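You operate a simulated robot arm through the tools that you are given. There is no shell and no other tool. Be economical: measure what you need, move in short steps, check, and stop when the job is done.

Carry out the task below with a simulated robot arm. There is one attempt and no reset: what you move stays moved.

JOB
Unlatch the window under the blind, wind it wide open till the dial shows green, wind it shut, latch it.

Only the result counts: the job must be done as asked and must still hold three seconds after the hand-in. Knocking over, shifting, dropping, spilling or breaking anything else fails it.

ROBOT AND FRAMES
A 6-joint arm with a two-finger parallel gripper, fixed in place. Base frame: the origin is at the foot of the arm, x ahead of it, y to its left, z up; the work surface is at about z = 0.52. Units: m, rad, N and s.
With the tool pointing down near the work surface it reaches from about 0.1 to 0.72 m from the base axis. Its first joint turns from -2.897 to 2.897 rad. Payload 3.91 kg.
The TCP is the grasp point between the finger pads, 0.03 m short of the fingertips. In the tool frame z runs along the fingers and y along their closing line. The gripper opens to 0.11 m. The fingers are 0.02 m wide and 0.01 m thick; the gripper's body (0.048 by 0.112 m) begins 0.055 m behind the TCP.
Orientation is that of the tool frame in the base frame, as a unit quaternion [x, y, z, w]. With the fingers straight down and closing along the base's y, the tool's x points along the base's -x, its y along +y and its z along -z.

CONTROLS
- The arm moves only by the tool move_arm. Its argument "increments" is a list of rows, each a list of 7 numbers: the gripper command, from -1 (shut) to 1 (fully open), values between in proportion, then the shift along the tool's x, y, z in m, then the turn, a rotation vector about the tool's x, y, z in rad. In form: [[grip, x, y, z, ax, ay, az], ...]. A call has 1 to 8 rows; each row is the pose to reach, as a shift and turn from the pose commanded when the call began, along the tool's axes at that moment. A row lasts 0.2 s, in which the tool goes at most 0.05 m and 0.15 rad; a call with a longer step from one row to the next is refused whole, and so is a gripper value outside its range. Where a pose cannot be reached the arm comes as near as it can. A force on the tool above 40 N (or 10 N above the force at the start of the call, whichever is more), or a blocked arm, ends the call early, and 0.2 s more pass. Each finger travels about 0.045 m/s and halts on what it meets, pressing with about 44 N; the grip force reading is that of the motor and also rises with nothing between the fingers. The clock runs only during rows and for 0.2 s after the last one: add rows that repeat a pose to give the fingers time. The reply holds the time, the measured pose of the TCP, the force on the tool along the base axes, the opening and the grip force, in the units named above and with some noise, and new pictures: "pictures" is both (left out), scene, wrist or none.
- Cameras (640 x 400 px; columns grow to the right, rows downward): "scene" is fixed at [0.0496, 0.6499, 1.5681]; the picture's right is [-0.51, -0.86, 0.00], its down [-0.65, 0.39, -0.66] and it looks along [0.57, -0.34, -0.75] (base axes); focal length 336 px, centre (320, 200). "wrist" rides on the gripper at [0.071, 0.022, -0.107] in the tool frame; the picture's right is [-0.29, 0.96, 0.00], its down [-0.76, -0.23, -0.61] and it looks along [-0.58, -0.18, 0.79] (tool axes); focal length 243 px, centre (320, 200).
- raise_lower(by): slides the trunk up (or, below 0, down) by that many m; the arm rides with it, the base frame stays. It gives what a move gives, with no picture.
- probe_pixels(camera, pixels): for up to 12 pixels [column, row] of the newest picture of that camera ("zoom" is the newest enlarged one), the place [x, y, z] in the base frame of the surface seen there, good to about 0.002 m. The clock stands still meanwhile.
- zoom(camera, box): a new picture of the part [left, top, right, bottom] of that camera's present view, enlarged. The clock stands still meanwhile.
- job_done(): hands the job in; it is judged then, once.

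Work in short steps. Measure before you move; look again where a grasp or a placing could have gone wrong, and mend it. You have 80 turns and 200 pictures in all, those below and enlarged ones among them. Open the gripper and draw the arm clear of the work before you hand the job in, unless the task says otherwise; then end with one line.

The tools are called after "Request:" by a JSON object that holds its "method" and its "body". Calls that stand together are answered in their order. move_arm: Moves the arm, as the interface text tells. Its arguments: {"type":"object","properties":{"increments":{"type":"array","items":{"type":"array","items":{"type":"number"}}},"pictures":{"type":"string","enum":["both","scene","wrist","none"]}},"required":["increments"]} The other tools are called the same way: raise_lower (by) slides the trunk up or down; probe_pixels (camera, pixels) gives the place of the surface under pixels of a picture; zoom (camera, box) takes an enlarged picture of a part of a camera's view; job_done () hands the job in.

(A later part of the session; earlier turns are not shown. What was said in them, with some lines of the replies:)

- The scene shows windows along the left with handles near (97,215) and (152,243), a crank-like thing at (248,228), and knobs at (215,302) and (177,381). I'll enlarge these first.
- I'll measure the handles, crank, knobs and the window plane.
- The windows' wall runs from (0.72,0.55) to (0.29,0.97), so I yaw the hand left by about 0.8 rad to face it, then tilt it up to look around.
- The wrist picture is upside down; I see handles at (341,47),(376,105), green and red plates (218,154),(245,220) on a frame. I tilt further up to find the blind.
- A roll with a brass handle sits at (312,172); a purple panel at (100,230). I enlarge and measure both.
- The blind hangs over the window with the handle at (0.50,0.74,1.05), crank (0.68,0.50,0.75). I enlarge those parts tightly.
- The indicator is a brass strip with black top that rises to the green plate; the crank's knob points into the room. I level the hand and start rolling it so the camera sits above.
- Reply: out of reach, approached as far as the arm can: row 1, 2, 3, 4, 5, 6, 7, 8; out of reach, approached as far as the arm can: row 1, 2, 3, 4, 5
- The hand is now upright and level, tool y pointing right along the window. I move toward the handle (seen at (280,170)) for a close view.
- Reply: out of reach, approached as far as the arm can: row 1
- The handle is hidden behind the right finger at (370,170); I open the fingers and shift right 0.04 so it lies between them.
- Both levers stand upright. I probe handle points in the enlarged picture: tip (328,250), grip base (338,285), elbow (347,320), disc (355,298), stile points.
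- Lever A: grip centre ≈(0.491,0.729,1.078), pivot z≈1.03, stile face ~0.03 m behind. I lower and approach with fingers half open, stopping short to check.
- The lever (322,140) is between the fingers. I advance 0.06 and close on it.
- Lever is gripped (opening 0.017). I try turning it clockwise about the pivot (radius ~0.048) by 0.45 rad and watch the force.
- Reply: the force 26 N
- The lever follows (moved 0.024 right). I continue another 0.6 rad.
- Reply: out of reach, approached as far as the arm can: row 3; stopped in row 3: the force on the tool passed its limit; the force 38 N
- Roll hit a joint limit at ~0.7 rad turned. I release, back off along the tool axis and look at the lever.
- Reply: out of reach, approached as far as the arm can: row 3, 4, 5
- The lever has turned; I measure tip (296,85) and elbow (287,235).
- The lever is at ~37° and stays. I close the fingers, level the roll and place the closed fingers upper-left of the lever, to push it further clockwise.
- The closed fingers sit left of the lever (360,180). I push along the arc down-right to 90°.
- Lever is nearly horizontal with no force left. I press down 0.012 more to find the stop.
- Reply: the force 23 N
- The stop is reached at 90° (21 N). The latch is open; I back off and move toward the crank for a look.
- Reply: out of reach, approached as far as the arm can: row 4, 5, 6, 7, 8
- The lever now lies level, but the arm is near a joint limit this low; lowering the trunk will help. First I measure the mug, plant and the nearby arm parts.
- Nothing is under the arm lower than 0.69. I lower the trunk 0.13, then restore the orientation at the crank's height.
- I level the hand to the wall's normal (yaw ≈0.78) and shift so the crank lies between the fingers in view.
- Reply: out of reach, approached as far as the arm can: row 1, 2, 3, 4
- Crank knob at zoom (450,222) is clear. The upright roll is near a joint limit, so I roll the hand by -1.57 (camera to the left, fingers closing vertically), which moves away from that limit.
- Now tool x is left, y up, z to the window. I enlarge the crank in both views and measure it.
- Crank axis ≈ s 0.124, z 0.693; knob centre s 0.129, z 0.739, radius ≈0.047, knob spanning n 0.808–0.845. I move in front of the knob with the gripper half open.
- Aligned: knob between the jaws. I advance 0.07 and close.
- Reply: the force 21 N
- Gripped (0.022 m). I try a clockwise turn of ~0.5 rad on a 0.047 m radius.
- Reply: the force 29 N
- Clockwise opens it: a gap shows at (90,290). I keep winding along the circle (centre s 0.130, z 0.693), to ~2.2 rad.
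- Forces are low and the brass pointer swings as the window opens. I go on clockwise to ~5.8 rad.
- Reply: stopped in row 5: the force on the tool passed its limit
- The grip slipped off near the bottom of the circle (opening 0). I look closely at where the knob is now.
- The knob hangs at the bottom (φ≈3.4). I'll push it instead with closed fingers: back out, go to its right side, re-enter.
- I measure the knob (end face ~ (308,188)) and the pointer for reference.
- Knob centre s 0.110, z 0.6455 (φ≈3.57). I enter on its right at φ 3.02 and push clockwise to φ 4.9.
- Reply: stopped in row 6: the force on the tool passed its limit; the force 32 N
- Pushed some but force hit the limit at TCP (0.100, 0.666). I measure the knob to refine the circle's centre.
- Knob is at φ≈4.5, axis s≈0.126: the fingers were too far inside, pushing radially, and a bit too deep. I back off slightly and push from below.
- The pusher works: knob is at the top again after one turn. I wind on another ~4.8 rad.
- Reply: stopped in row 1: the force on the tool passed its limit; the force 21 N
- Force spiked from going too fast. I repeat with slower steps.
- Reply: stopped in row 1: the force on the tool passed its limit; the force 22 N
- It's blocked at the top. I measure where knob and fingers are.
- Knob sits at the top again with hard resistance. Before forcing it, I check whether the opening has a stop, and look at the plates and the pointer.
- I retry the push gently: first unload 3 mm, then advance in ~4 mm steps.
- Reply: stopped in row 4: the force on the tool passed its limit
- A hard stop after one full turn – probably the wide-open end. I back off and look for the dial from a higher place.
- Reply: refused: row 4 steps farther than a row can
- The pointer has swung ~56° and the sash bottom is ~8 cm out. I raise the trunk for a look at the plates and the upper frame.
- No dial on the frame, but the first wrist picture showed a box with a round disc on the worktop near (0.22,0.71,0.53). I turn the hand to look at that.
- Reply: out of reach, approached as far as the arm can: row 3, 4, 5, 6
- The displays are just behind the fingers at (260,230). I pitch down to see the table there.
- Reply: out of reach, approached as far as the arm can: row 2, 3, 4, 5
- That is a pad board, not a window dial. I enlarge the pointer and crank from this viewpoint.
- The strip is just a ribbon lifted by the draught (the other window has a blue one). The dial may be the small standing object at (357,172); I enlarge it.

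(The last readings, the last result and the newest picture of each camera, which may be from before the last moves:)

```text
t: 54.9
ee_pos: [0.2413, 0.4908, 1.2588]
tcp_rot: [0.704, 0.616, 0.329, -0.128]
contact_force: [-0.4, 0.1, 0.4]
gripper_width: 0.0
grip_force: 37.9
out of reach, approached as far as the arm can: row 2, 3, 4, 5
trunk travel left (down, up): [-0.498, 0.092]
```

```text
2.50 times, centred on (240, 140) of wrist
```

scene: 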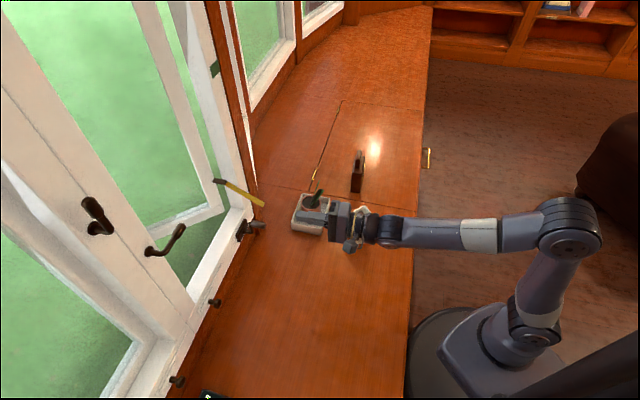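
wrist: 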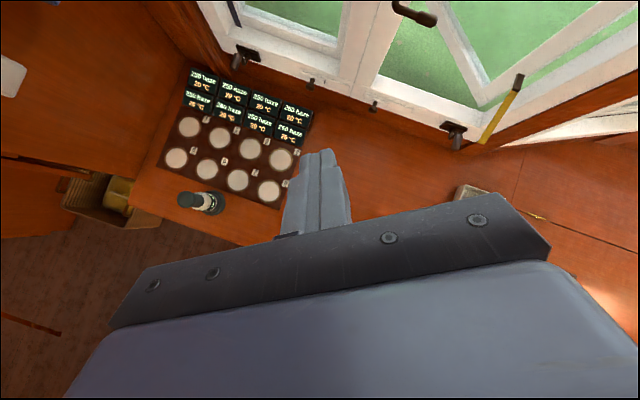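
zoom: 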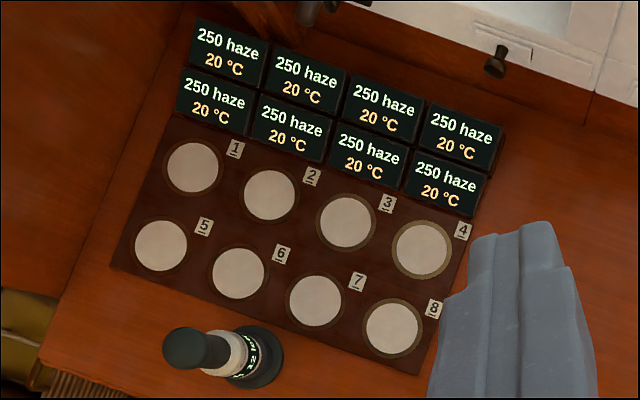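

The brown object is a small dial case whose brass-rimmed face points away from the scene camera. I carry the hand to its far side, rolling toward the roomier roll range, to read it.

Request:
{"method": "move_arm", "body": {"increments": [[-1, -0.035, 0.023, -0.009, 0, 0, -0.15], [-1, -0.07, 0.047, -0.018, 0, 0, -0.3], [-1, -0.105, 0.07, -0.026, 0, 0, -0.45], [-1, -0.14, 0.093, -0.035, 0, 0, -0.6], [-1, -0.175, 0.117, -0.044, 0, 0, -0.75], [-1, -0.21, 0.14, -0.053, 0, 0, -0.9], [-1, -0.245, 0.163, -0.061, 0, 0, -1.05], [-1, -0.281, 0.187, -0.07, 0, 0, -1.2]], "pictures": "none"}}

Request:
{"method": "move_arm", "body": {"increments": [[-1, -0.034, -0.024, -0.009, 0, 0, -0.15], [-1, -0.069, -0.048, -0.018, 0, 0, -0.3], [-1, -0.103, -0.072, -0.026, 0, 0, -0.45], [-1, -0.138, -0.097, -0.035, 0, 0, -0.6], [-1, -0.172, -0.121, -0.044, 0, 0, -0.75], [-1, -0.207, -0.145, -0.053, 0, 0, -0.9], [-1, -0.241, -0.17, -0.061, 0, 0, -1.05], [-1, -0.276, -0.194, -0.07, 0, 0, -1.2]], "pictures": "none"}}

Request:
{"method": "move_arm", "body": {"increments": [[-1, 0.009, -0.033, -0.005, 0, 0, -0.15], [-1, 0.018, -0.066, -0.011, 0, 0, -0.3], [-1, 0.028, -0.1, -0.017, 0, 0, -0.45], [-1, 0.037, -0.133, -0.022, 0, 0, -0.6], [-1, 0.037, -0.133, -0.022, 0, 0, -0.74]]}}

```text
t: 56.7
ee_pos: [0.3849, 0.1889, 1.1796]
tcp_rot: [0.243, 0.902, 0.345, 0.086]
contact_force: [-0.6, 0.6, -0.5]
gripper_width: 0.0001
grip_force: 37.6
trunk travel left (down, up): [-0.498, 0.092]
```

```text
t: 58.5
ee_pos: [0.527, -0.1157, 1.1001]
tcp_rot: [-0.31, 0.882, 0.236, 0.266]
contact_force: [-0.6, 0.2, 0.4]
gripper_width: 0.0001
grip_force: 37.9
trunk travel left (down, up): [-0.498, 0.092]
```

```text
t: 59.7
ee_pos: [0.5851, -0.235, 1.0586]
tcp_rot: [-0.608, 0.71, 0.123, 0.333]
contact_force: [-0.2, -0.9, 0.2]
gripper_width: 0.0
grip_force: 38.1
trunk travel left (down, up): [-0.498, 0.092]
```

scene: 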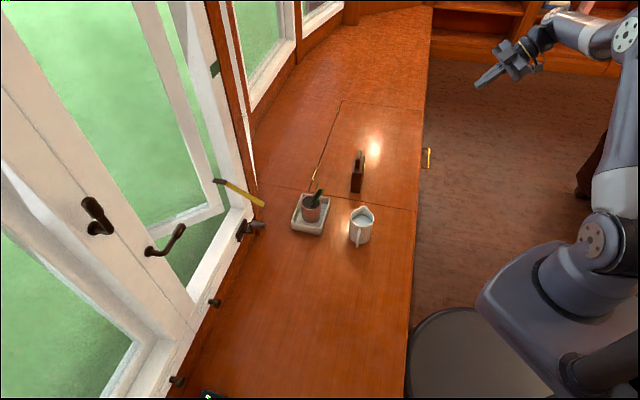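
wrist: 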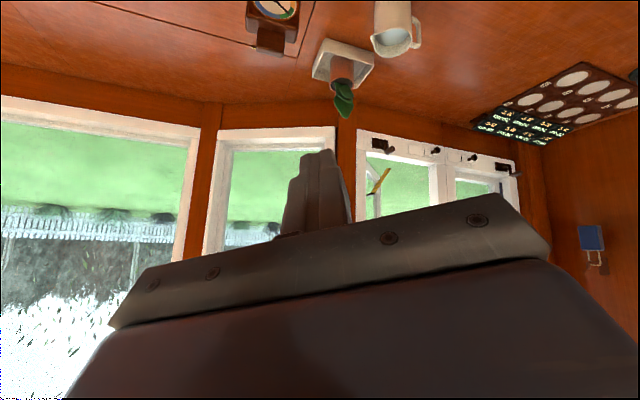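

The dial case is at (275,10), upside down. I pitch down to bring it in view.

Request:
{"method": "move_arm", "body": {"increments": [[-1, 0, 0, 0, 0, 0.15, 0], [-1, 0, 0, 0, 0, 0.3, 0]], "pictures": "wrist"}}

Request:
{"method": "zoom", "body": {"camera": "wrist", "box": [220, 20, 360, 120]}}

```text
t: 60.3
ee_pos: [0.5846, -0.2351, 1.0585]
tcp_rot: [-0.618, 0.753, 0.03, 0.224]
contact_force: [-0.8, 0.4, 0.3]
gripper_width: 0.0
grip_force: 37.6
trunk travel left (down, up): [-0.498, 0.092]
```

wrist: 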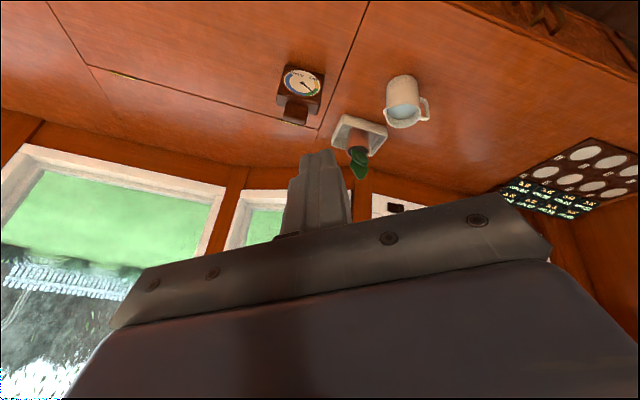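

```text
4.00 times, centred on (290, 70) of wrist
```

zoom: 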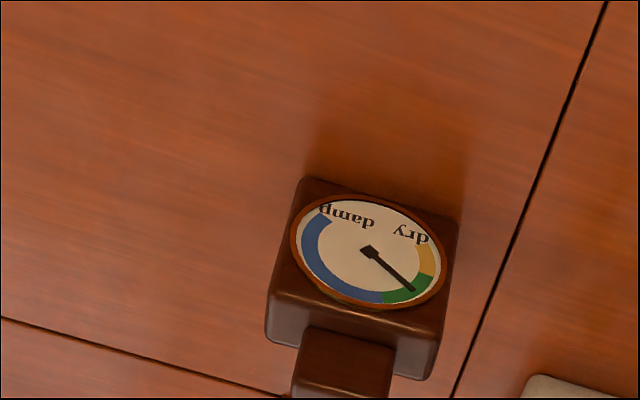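

The hygrometer needle stands in the green, so the window was open enough. I now return to the crank to wind it shut: first half of the reorientation while moving back.

Request:
{"method": "move_arm", "body": {"increments": [[-1, -0.0348, 0.0117, 0.0087, -0.0387, -0.074, 0.1176], [-1, -0.0696, 0.0234, 0.0174, -0.0774, -0.148, 0.2352], [-1, -0.1044, 0.0351, 0.0261, -0.1161, -0.222, 0.3528], [-1, -0.1392, 0.0468, 0.0348, -0.1548, -0.296, 0.4704], [-1, -0.174, 0.0585, 0.0435, -0.1935, -0.37, 0.588], [-1, -0.2088, 0.0702, 0.0522, -0.2322, -0.444, 0.7056], [-1, -0.2436, 0.0819, 0.0609, -0.2709, -0.518, 0.8232], [-1, -0.2785, 0.0937, 0.0696, -0.3096, -0.592, 0.9408]], "pictures": "none"}}

```text
t: 62.1
ee_pos: [0.5539, 0.0627, 1.0789]
tcp_rot: [-0.206, 0.839, 0.409, 0.294]
contact_force: [0.1, -0.5, 0.0]
gripper_width: 0.0
grip_force: 38.0
trunk travel left (down, up): [-0.498, 0.092]
```

Second half of the reorientation and move.

Request:
{"method": "move_arm", "body": {"increments": [[-1, -0.001, 0.0255, 0.0306, -0.0387, -0.074, 0.1176], [-1, -0.002, 0.051, 0.0612, -0.0774, -0.148, 0.2352], [-1, -0.003, 0.0765, 0.0918, -0.1161, -0.222, 0.3528], [-1, -0.004, 0.102, 0.1224, -0.1548, -0.296, 0.4704], [-1, -0.005, 0.1275, 0.153, -0.1935, -0.37, 0.588], [-1, -0.006, 0.153, 0.1836, -0.2322, -0.444, 0.7056], [-1, -0.007, 0.1785, 0.2142, -0.2709, -0.518, 0.8232], [-1, -0.008, 0.204, 0.245, -0.3096, -0.592, 0.9408]], "pictures": "none"}}

Request:
{"method": "raise_lower", "body": {"by": -0.33}}

```text
t: 63.9
ee_pos: [0.5332, 0.3664, 1.0804]
tcp_rot: [0.267, 0.655, 0.656, 0.263]
contact_force: [-0.6, -0.4, -0.4]
gripper_width: 0.0003
grip_force: 38.2
out of reach, approached as far as the arm can: row 8
trunk travel left (down, up): [-0.498, 0.092]
```

```text
t: 67.2
ee_pos: [0.5329, 0.3671, 0.7512]
tcp_rot: [0.266, 0.656, 0.656, 0.262]
contact_force: [-0.4, 0.1, 0.8]
gripper_width: 0.0
grip_force: 37.8
trunk travel left (down, up): [-0.168, 0.422]
```

At the crank's height again. I go to the right side of the knob and enter beside it.

Request:
{"method": "move_arm", "body": {"increments": [[-1, -0.02, -0.004, 0.03, 0, 0, 0], [-1, -0.04, -0.008, 0.06, 0, 0, 0], [-1, -0.0495, -0.01, 0.096, 0, 0, 0], [-1, -0.0505, -0.01, 0.13, 0, 0, 0], [-1, -0.0514, -0.01, 0.167, 0, 0, 0]], "pictures": "wrist"}}

Request:
{"method": "zoom", "body": {"camera": "scene", "box": [210, 180, 306, 250]}}

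```text
t: 68.3
ee_pos: [0.6867, 0.4503, 0.7387]
tcp_rot: [0.265, 0.656, 0.656, 0.264]
contact_force: [-0.4, -0.2, -0.4]
gripper_width: 0.0
grip_force: 38.0
trunk travel left (down, up): [-0.168, 0.422]
```

wrist: 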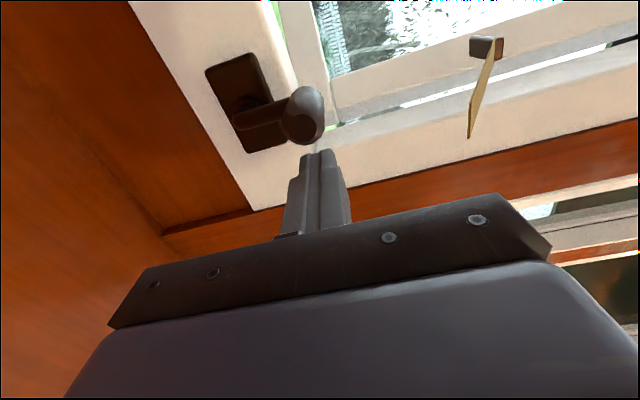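

```text
5.71 times, centred on (258, 215) of scene
```

zoom: 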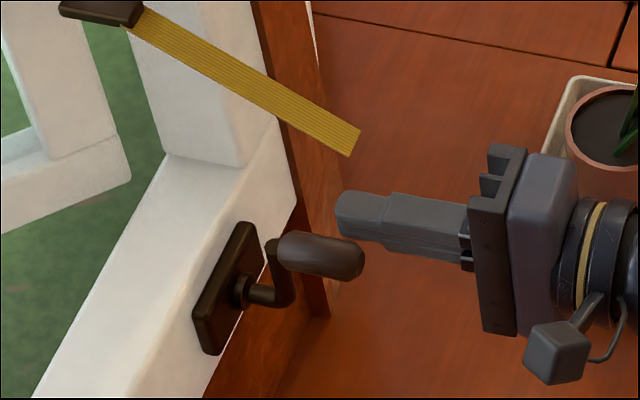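

Fingers are just right of the knob. I push it counter-clockwise along the circle for ~2.4 rad.

Request:
{"method": "move_arm", "body": {"increments": [[-1, 0.0132, -0.0024, 0, 0, 0, 0], [-1, 0.0292, 0.0021, 0, 0, 0, 0], [-1, 0.0457, 0.0008, 0, 0, 0, 0], [-1, 0.0607, -0.006, 0, 0, 0, 0], [-1, 0.0725, -0.0176, 0, 0, 0, 0], [-1, 0.0797, -0.0325, 0, 0, 0, 0], [-1, 0.0813, -0.049, 0, 0, 0, 0], [-1, 0.0771, -0.065, 0, 0, 0, 0]], "pictures": "wrist"}}

Request:
{"method": "zoom", "body": {"camera": "scene", "box": [200, 170, 328, 270]}}

```text
t: 70.2
ee_pos: [0.6476, 0.4904, 0.6782]
tcp_rot: [0.261, 0.659, 0.657, 0.257]
contact_force: [15.6, -0.3, 3.3]
gripper_width: 0.0001
grip_force: 38.3
out of reach, approached as far as the arm can: row 5, 6, 7, 8
trunk travel left (down, up): [-0.168, 0.422]
```

wrist: 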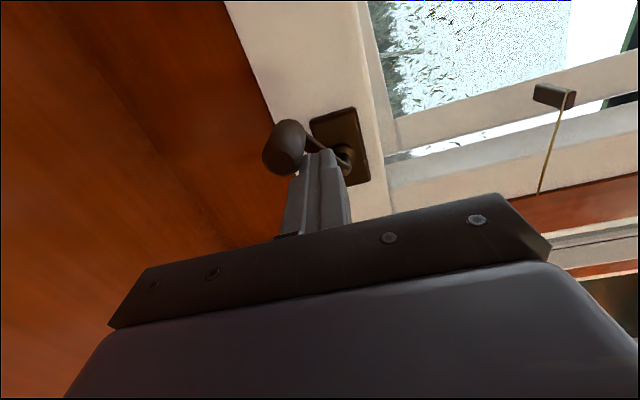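

```text
4.00 times, centred on (264, 220) of scene
```

zoom: 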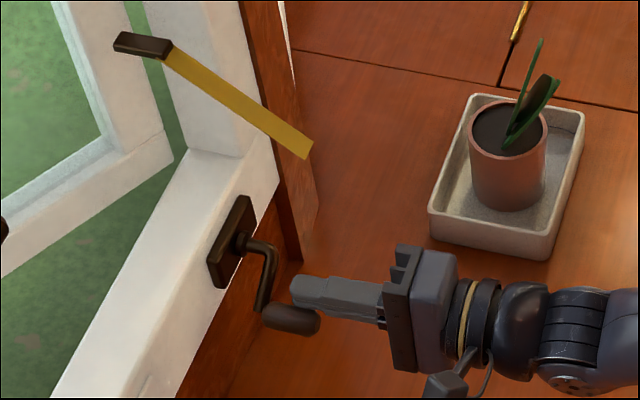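

The window is closing; but the arm lagged (out of reach at s<0.1). I unload and test reaching left again, with the trunk adjusted slightly down as before.

Request:
{"method": "move_arm", "body": {"increments": [[-1, 0, 0.012, 0, 0, 0, 0], [-1, 0.01, 0.015, 0, 0, 0, 0], [-1, 0.02, 0.015, 0, 0, 0, 0], [-1, 0.03, 0.01, 0, 0, 0, 0], [-1, 0.03, -0.005, 0, 0, 0, 0]], "pictures": "scene"}}

```text
t: 71.3
ee_pos: [0.6458, 0.5031, 0.6787]
tcp_rot: [0.257, 0.663, 0.656, 0.252]
contact_force: [-0.8, -0.5, 0.2]
gripper_width: 0.0001
grip_force: 37.8
out of reach, approached as far as the arm can: row 1, 2, 3, 4, 5
trunk travel left (down, up): [-0.168, 0.422]
```

scene: 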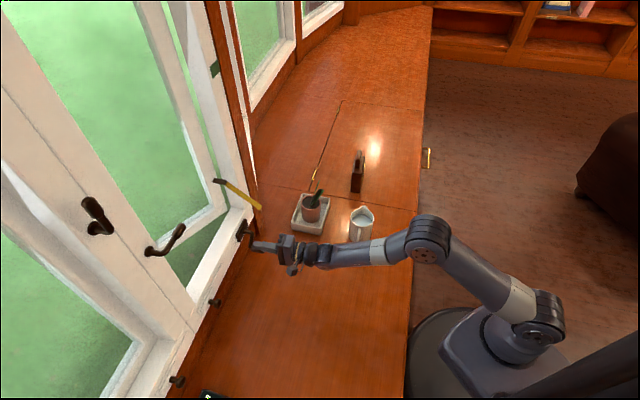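

Still short by ~2 cm. I measure the knob to plan the pusher spot.

Request:
{"method": "probe_pixels", "body": {"camera": "scene", "pixels": [[258, 249], [261, 251], [254, 248], [252, 242], [250, 246]]}}

Request:
{"method": "zoom", "body": {"camera": "scene", "box": [226, 215, 290, 265]}}

```text
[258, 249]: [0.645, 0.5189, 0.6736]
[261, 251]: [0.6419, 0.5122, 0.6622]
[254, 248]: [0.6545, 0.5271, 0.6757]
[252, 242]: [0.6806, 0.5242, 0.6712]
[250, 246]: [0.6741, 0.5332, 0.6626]
```

```text
8.00 times, centred on (258, 240) of scene
```

zoom: 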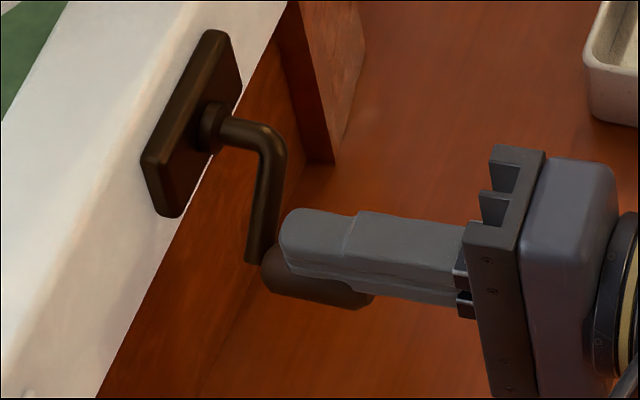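

Knob at s 0.086, z 0.661 (φ≈-2.25); the pusher belongs at (0.072,0.679). I allow the hand to yaw left a little to gain reach.

Request:
{"method": "move_arm", "body": {"increments": [[-1, 0.005, 0.01, 0, 0, 0.08, 0], [-1, 0.01, 0.012, 0, 0, 0.16, 0], [-1, 0.018, 0.008, 0, 0, 0.24, 0], [-1, 0.024, 0.003, 0, 0, 0.24, 0]], "pictures": "none"}}

```text
t: 72.3
ee_pos: [0.6287, 0.5184, 0.6817]
tcp_rot: [0.185, 0.683, 0.683, 0.183]
contact_force: [0.4, 0.2, 0.4]
gripper_width: 0.0
grip_force: 37.6
trunk travel left (down, up): [-0.168, 0.422]
```

Reached. I push on counter-clockwise around the bottom, easing the yaw back as the hand goes right.

Request:
{"method": "move_arm", "body": {"increments": [[-1, -0.0114, -0.0067, -0.0031, 0, 0, 0], [-1, -0.0203, -0.0215, -0.0055, 0, 0, 0], [-1, -0.0335, -0.0323, -0.0091, 0, -0.05, 0], [-1, -0.0495, -0.0377, -0.0134, 0, -0.1, 0], [-1, -0.0663, -0.0371, -0.018, 0, -0.15, 0], [-1, -0.0818, -0.0306, -0.0222, 0, -0.2, 0], [-1, -0.0943, -0.0189, -0.0256, 0, -0.24, 0], [-1, -0.1022, -0.0035, -0.0277, 0, -0.24, 0]], "pictures": "wrist"}}

Request:
{"method": "zoom", "body": {"camera": "scene", "box": [200, 170, 328, 270]}}

```text
t: 74.0
ee_pos: [0.6955, 0.4478, 0.6616]
tcp_rot: [0.263, 0.658, 0.656, 0.261]
contact_force: [-0.4, -0.8, -0.5]
gripper_width: 0.0
grip_force: 38.0
trunk travel left (down, up): [-0.168, 0.422]
stopped in row 8: the force on the tool passed its limit (the readings are from after the stop); the commanded pose is now the measured one
```

wrist: 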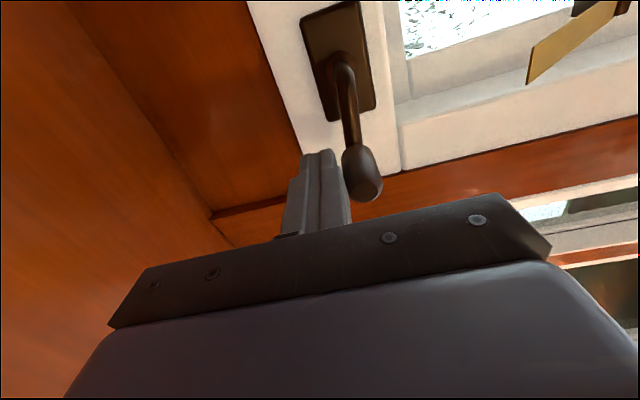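

```text
4.00 times, centred on (264, 220) of scene
```

zoom: 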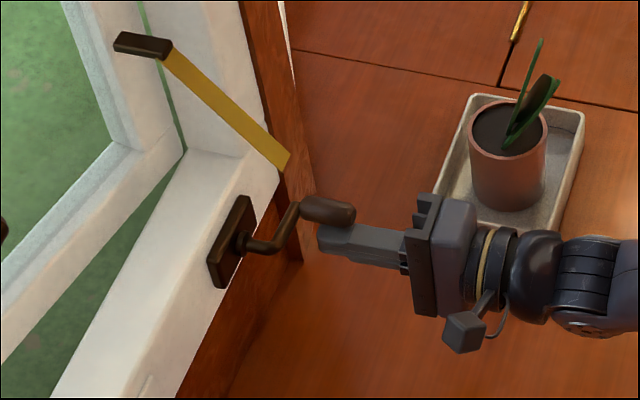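

Knob is now on the right, over 1.5 rad from shut. I push it up and over the last part.

Request:
{"method": "move_arm", "body": {"increments": [[-1, -0.0037, 0.0104, 0, 0, 0, 0], [-1, -0.0054, 0.0234, 0, 0, 0, 0], [-1, -0.0057, 0.0359, 0, 0, 0, 0], [-1, -0.003, 0.0476, 0, 0, 0, 0], [-1, 0.0036, 0.0602, 0, 0, 0, 0], [-1, 0.0137, 0.0702, 0, 0, 0, 0], [-1, 0.0197, 0.074, 0, 0, 0, 0], [-1, 0.0263, 0.0768, 0, 0, 0, 0]], "pictures": "wrist"}}

Request:
{"method": "zoom", "body": {"camera": "scene", "box": [200, 170, 328, 270]}}

```text
t: 75.4
ee_pos: [0.6861, 0.4547, 0.7208]
tcp_rot: [0.264, 0.665, 0.649, 0.258]
contact_force: [0.9, -0.3, -0.9]
gripper_width: 0.0001
grip_force: 38.1
trunk travel left (down, up): [-0.168, 0.422]
stopped in row 6: the force on the tool passed its limit (the readings are from after the stop); the commanded pose is now the measured one
```

wrist: 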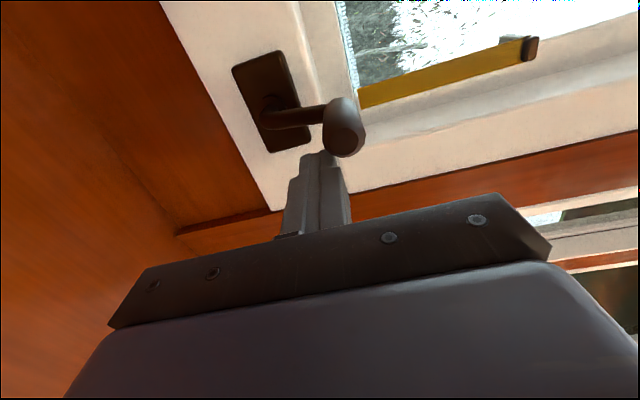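

```text
4.00 times, centred on (264, 220) of scene
```

zoom: 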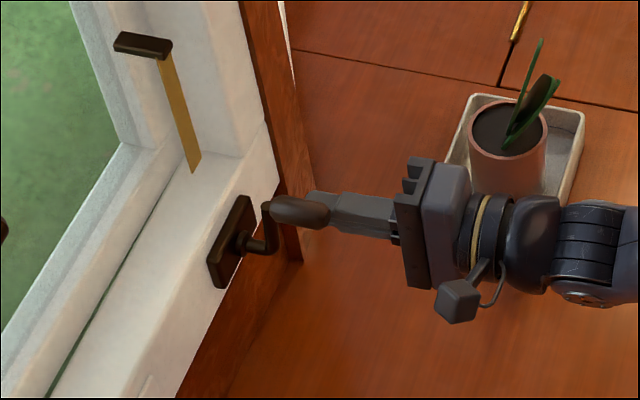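

Almost shut – a thin gap remains. I move up to the knob's right side and push left until the stop.

Request:
{"method": "move_arm", "body": {"increments": [[-1, -0.012, 0.004, 0, 0, 0, 0], [-1, -0.014, 0.016, 0, 0, 0, 0], [-1, -0.008, 0.0185, 0, 0, 0, 0], [-1, -0.002, 0.02, 0, 0, 0, 0], [-1, 0.003, 0.02, 0, 0, 0, 0], [-1, 0.007, 0.02, 0, 0, 0, 0], [-1, 0.011, 0.02, 0, 0, 0, 0], [-1, 0.015, 0.02, 0, 0, 0, 0]], "pictures": "scene"}}

Request:
{"method": "zoom", "body": {"camera": "scene", "box": [170, 170, 298, 270]}}

```text
t: 77.3
ee_pos: [0.6811, 0.4604, 0.7426]
tcp_rot: [0.272, 0.661, 0.649, 0.261]
contact_force: [21.7, -13.3, -0.1]
gripper_width: 0.0
grip_force: 37.3
trunk travel left (down, up): [-0.168, 0.422]
stopped in row 8: the force on the tool passed its limit (the readings are from after the stop); the commanded pose is now the measured one
```

scene: 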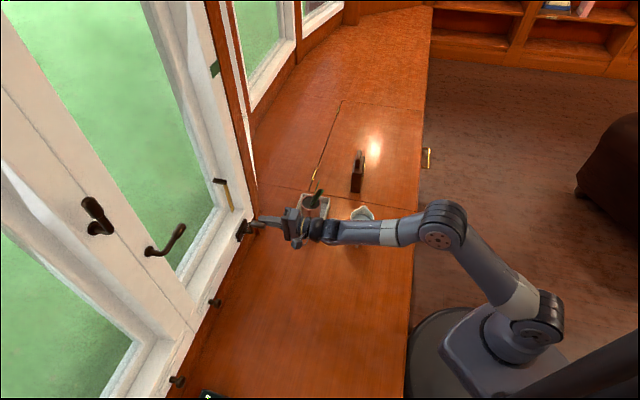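

```text
4.00 times, centred on (234, 220) of scene
```

zoom: 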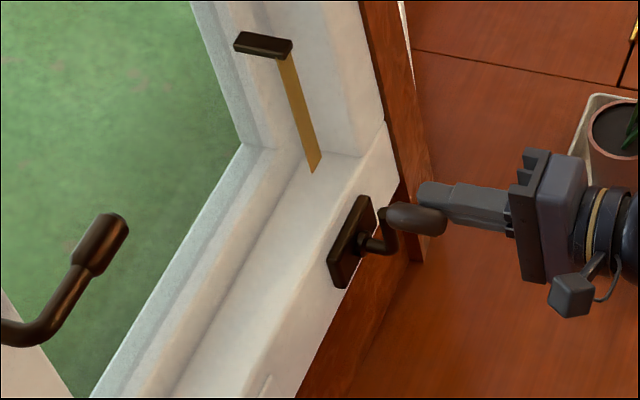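

Shut against a hard stop; ribbon hangs as at the start. I back off, then raise the trunk and measure the lever.

Request:
{"method": "move_arm", "body": {"increments": [[-1, -0.004, 0, 0, 0, 0, 0], [-1, -0.006, 0, -0.04, 0, 0, 0], [-1, -0.006, 0, -0.08, 0, 0, 0], [-1, 0.02, 0, -0.12, 0, 0, 0], [-1, 0.05, 0.01, -0.15, 0, 0, 0]], "pictures": "none"}}

Request:
{"method": "raise_lower", "body": {"by": 0.25}}

Request:
{"method": "probe_pixels", "body": {"camera": "scene", "pixels": [[182, 226], [178, 234], [172, 243], [165, 251], [150, 251], [160, 253]]}}

```text
t: 78.5
ee_pos: [0.5393, 0.387, 0.7564]
tcp_rot: [0.264, 0.664, 0.651, 0.257]
contact_force: [0.4, 0.0, -0.3]
gripper_width: 0.0
grip_force: 37.6
trunk travel left (down, up): [-0.168, 0.422]
```

```text
t: 81.1
ee_pos: [0.5398, 0.3869, 1.0068]
tcp_rot: [0.264, 0.664, 0.651, 0.258]
contact_force: [-0.3, -0.4, -0.5]
gripper_width: 0.0
grip_force: 37.7
trunk travel left (down, up): [-0.418, 0.172]
```

```text
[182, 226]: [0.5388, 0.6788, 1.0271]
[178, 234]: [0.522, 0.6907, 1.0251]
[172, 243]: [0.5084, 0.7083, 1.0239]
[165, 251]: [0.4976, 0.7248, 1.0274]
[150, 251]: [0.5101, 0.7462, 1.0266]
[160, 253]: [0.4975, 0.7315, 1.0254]
```

Lever lies at z≈1.022 from pivot s −0.171 to tip s −0.104. I bring the closed fingers in front of and just below it.

Request:
{"method": "move_arm", "body": {"increments": [[-1, 0.04, -0.002, 0.01, 0, 0, 0], [-1, 0.08, -0.004, 0.025, 0, 0, 0], [-1, 0.12, -0.006, 0.045, 0, 0, 0], [-1, 0.16, -0.009, 0.07, 0, 0, 0], [-1, 0.197, -0.011, 0.093, 0, 0, 0], [-1, 0.23, -0.013, 0.112, 0, 0, 0]]}}

Request:
{"method": "zoom", "body": {"camera": "wrist", "box": [220, 60, 420, 220]}}

```text
t: 82.5
ee_pos: [0.5598, 0.5888, 1.0171]
tcp_rot: [0.224, 0.692, 0.654, 0.205]
contact_force: [0.9, -0.4, -0.4]
gripper_width: 0.0
grip_force: 38.2
out of reach, approached as far as the arm can: row 1, 2, 3, 4, 5, 6
trunk travel left (down, up): [-0.418, 0.172]
```

scene: 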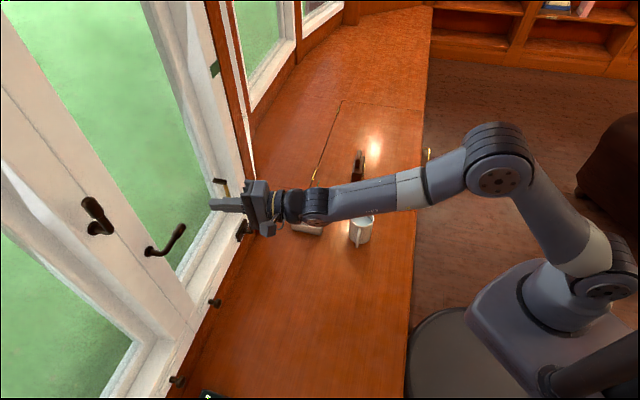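
wrist: 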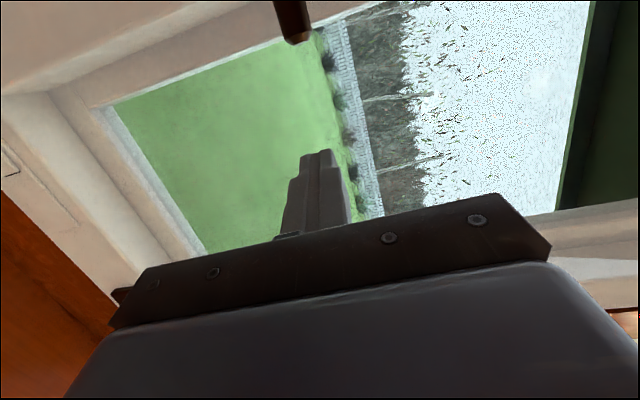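

```text
2.50 times, centred on (320, 140) of wrist
```

zoom: 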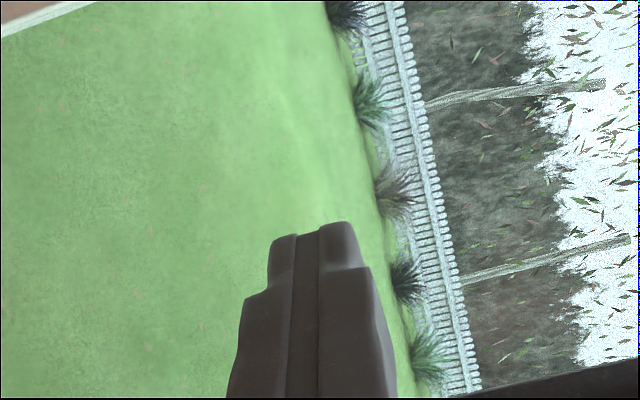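

The arm hit a joint limit on the left (now at s −0.026). I back off and yaw the hand left, which helped before, while moving left.

Request:
{"method": "move_arm", "body": {"increments": [[-1, 0, 0, -0.04, 0, 0.1, 0], [-1, 0.02, 0, -0.08, 0, 0.2, 0], [-1, 0.05, 0, -0.09, 0, 0.3, 0], [-1, 0.08, 0, -0.09, 0, 0.3, 0]], "pictures": "none"}}

```text
t: 83.5
ee_pos: [0.4419, 0.5576, 1.0269]
tcp_rot: [0.124, 0.715, 0.681, 0.101]
contact_force: [0.0, 0.0, 0.5]
gripper_width: 0.0002
grip_force: 37.7
trunk travel left (down, up): [-0.418, 0.172]
```

Reached with yaw ≈72°. I go to the standoff below the lever and check.

Request:
{"method": "move_arm", "body": {"increments": [[-1, -0.018, -0.013, 0.029, 0, 0, 0], [-1, -0.0364, -0.026, 0.0585, 0, 0, 0]]}}

Request:
{"method": "zoom", "body": {"camera": "scene", "box": [120, 190, 248, 270]}}

```text
t: 84.1
ee_pos: [0.4944, 0.5998, 0.9987]
tcp_rot: [0.123, 0.715, 0.681, 0.101]
contact_force: [-0.1, 0.3, 0.0]
gripper_width: 0.0
grip_force: 37.6
trunk travel left (down, up): [-0.418, 0.172]
```

scene: 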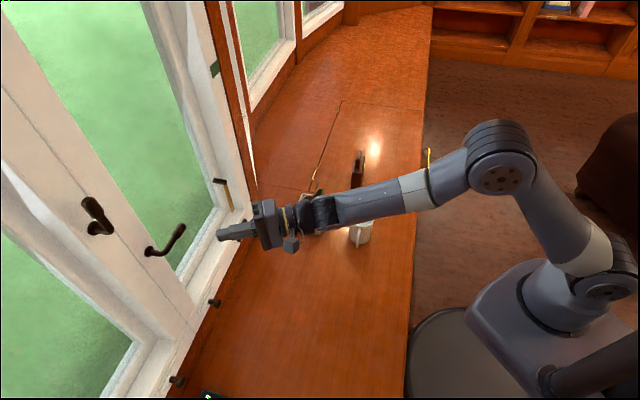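
wrist: 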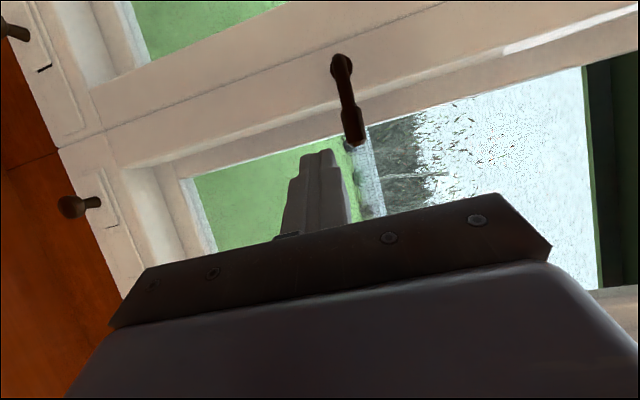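

```text
5.00 times, centred on (184, 230) of scene
```

zoom: 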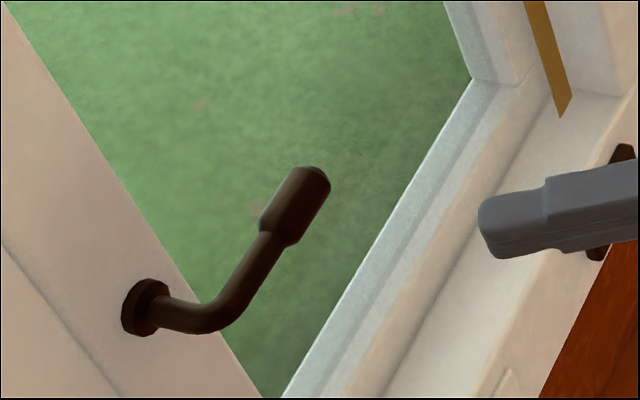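

Fingers are below the lever's tip height. I insert 0.08 and push up and left along the arc to vertical.

Request:
{"method": "move_arm", "body": {"increments": [[-1, 0, 0, 0.04, 0, 0, 0], [-1, 0, 0, 0.08, 0, 0, 0], [-1, -0.0037, 0.0201, 0.0768, 0, 0, 0], [-1, -0.0037, 0.0337, 0.0759, 0, 0, 0], [-1, 0, 0.0469, 0.0769, 0, 0, 0], [-1, 0.0059, 0.0588, 0.0792, 0, 0, 0], [-1, 0.0148, 0.0686, 0.0831, 0, 0, 0], [-1, 0.0254, 0.0755, 0.0881, 0, 0, 0]]}}

Request:
{"method": "zoom", "body": {"camera": "scene", "box": [100, 190, 228, 270]}}

```text
t: 85.9
ee_pos: [0.5037, 0.6941, 1.069]
tcp_rot: [0.126, 0.715, 0.681, 0.1]
contact_force: [2.1, -3.6, -1.8]
gripper_width: 0.0001
grip_force: 37.2
trunk travel left (down, up): [-0.418, 0.172]
```

scene: 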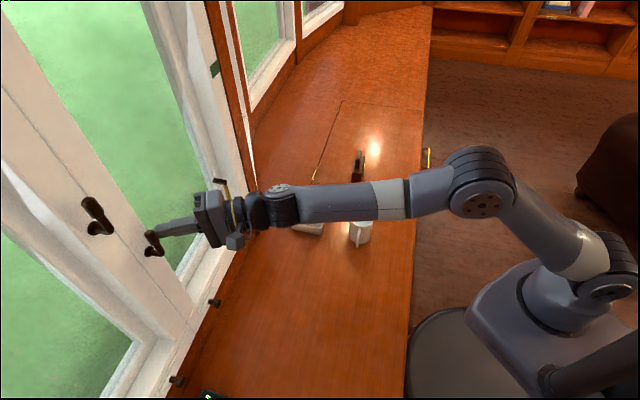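
wrist: 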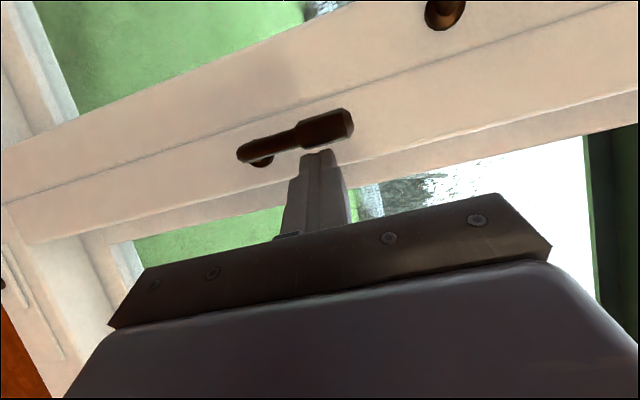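

```text
5.00 times, centred on (164, 230) of scene
```

zoom: 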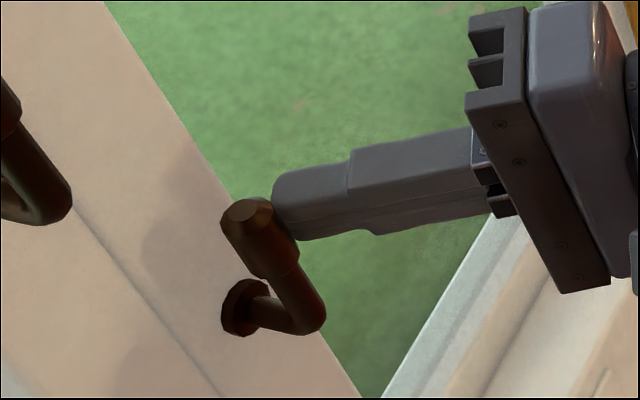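

Beautiful: the lever is back upright. I press left a little further to make sure it sits at its stop.

Request:
{"method": "move_arm", "body": {"increments": [[-1, 0.004, 0.001, 0.002, 0, 0, 0], [-1, 0.007, 0.001, 0.0035, 0, 0, 0], [-1, 0.01, 0.001, 0.005, 0, 0, 0]], "pictures": "wrist"}}

Request:
{"method": "probe_pixels", "body": {"camera": "scene", "pixels": [[149, 232], [151, 240], [158, 252], [155, 247]]}}

```text
t: 86.7
ee_pos: [0.5027, 0.6955, 1.0712]
tcp_rot: [0.13, 0.714, 0.68, 0.104]
contact_force: [29.0, -24.8, -1.4]
gripper_width: 0.0
grip_force: 38.0
trunk travel left (down, up): [-0.418, 0.172]
```

wrist: 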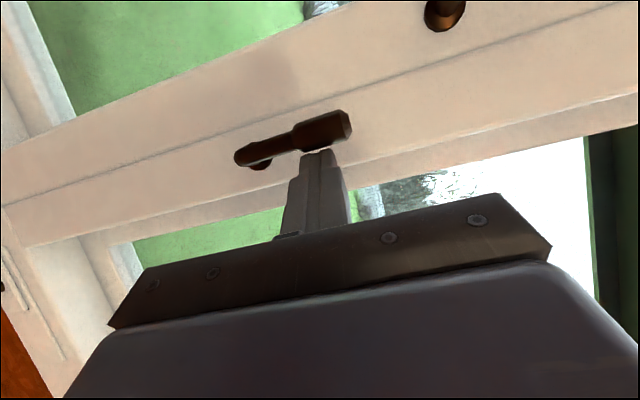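

```text
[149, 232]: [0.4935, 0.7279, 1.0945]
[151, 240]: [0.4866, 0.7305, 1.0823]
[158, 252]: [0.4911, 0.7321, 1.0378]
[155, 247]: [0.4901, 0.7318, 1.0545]
```

Lever matches its starting position and is at its stop. I ease off, back away and open the gripper, then check everything.

Request:
{"method": "move_arm", "body": {"increments": [[-1, -0.012, 0, 0, 0, 0, 0], [-1, -0.015, 0, -0.03, 0, 0, 0], [-1, -0.015, 0, -0.07, 0, 0, 0], [-1, -0.015, 0, -0.11, 0, 0, 0], [-1, -0.015, 0.02, -0.15, 0, 0, 0], [0, -0.015, 0.04, -0.19, 0, 0, 0], [1, -0.015, 0.06, -0.22, 0, 0, 0], [1, -0.015, 0.06, -0.25, 0, 0, 0]]}}

Request:
{"method": "zoom", "body": {"camera": "scene", "box": [120, 170, 280, 310]}}

```text
t: 88.5
ee_pos: [0.4322, 0.4633, 1.1437]
tcp_rot: [0.124, 0.715, 0.681, 0.101]
contact_force: [0.1, -0.6, -0.4]
gripper_width: 0.0673
grip_force: 0.1
trunk travel left (down, up): [-0.418, 0.172]
```

scene: 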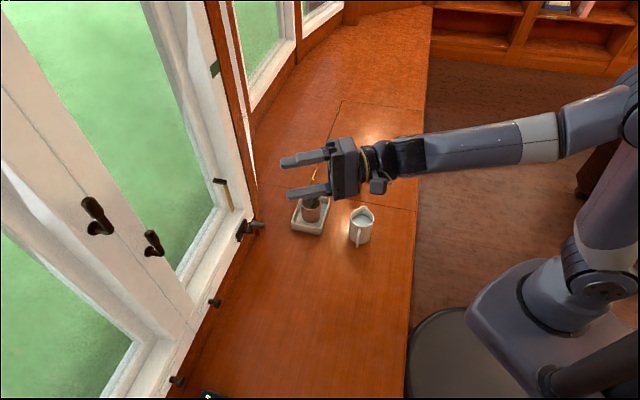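
wrist: 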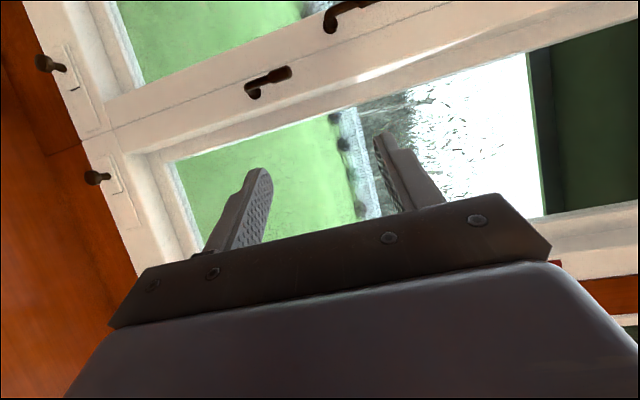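

```text
2.86 times, centred on (200, 240) of scene
```

zoom: 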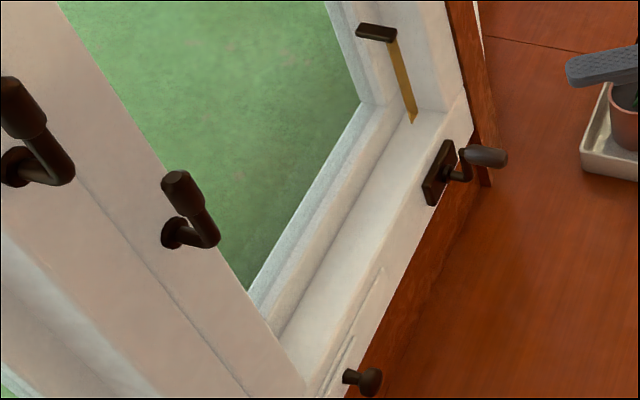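

The window is shut, the crank is back at its starting position and the latch lever is upright. The mug, plant and the rest look untouched and the arm is clear, so I hand in.

Request:
{"method": "job_done", "body": {}}

```text
The job is handed in.
```

I unlatched the window under the blind, wound it open to its stop, read the dial with its needle in the green, then wound it shut and latched it; the job is handed in.
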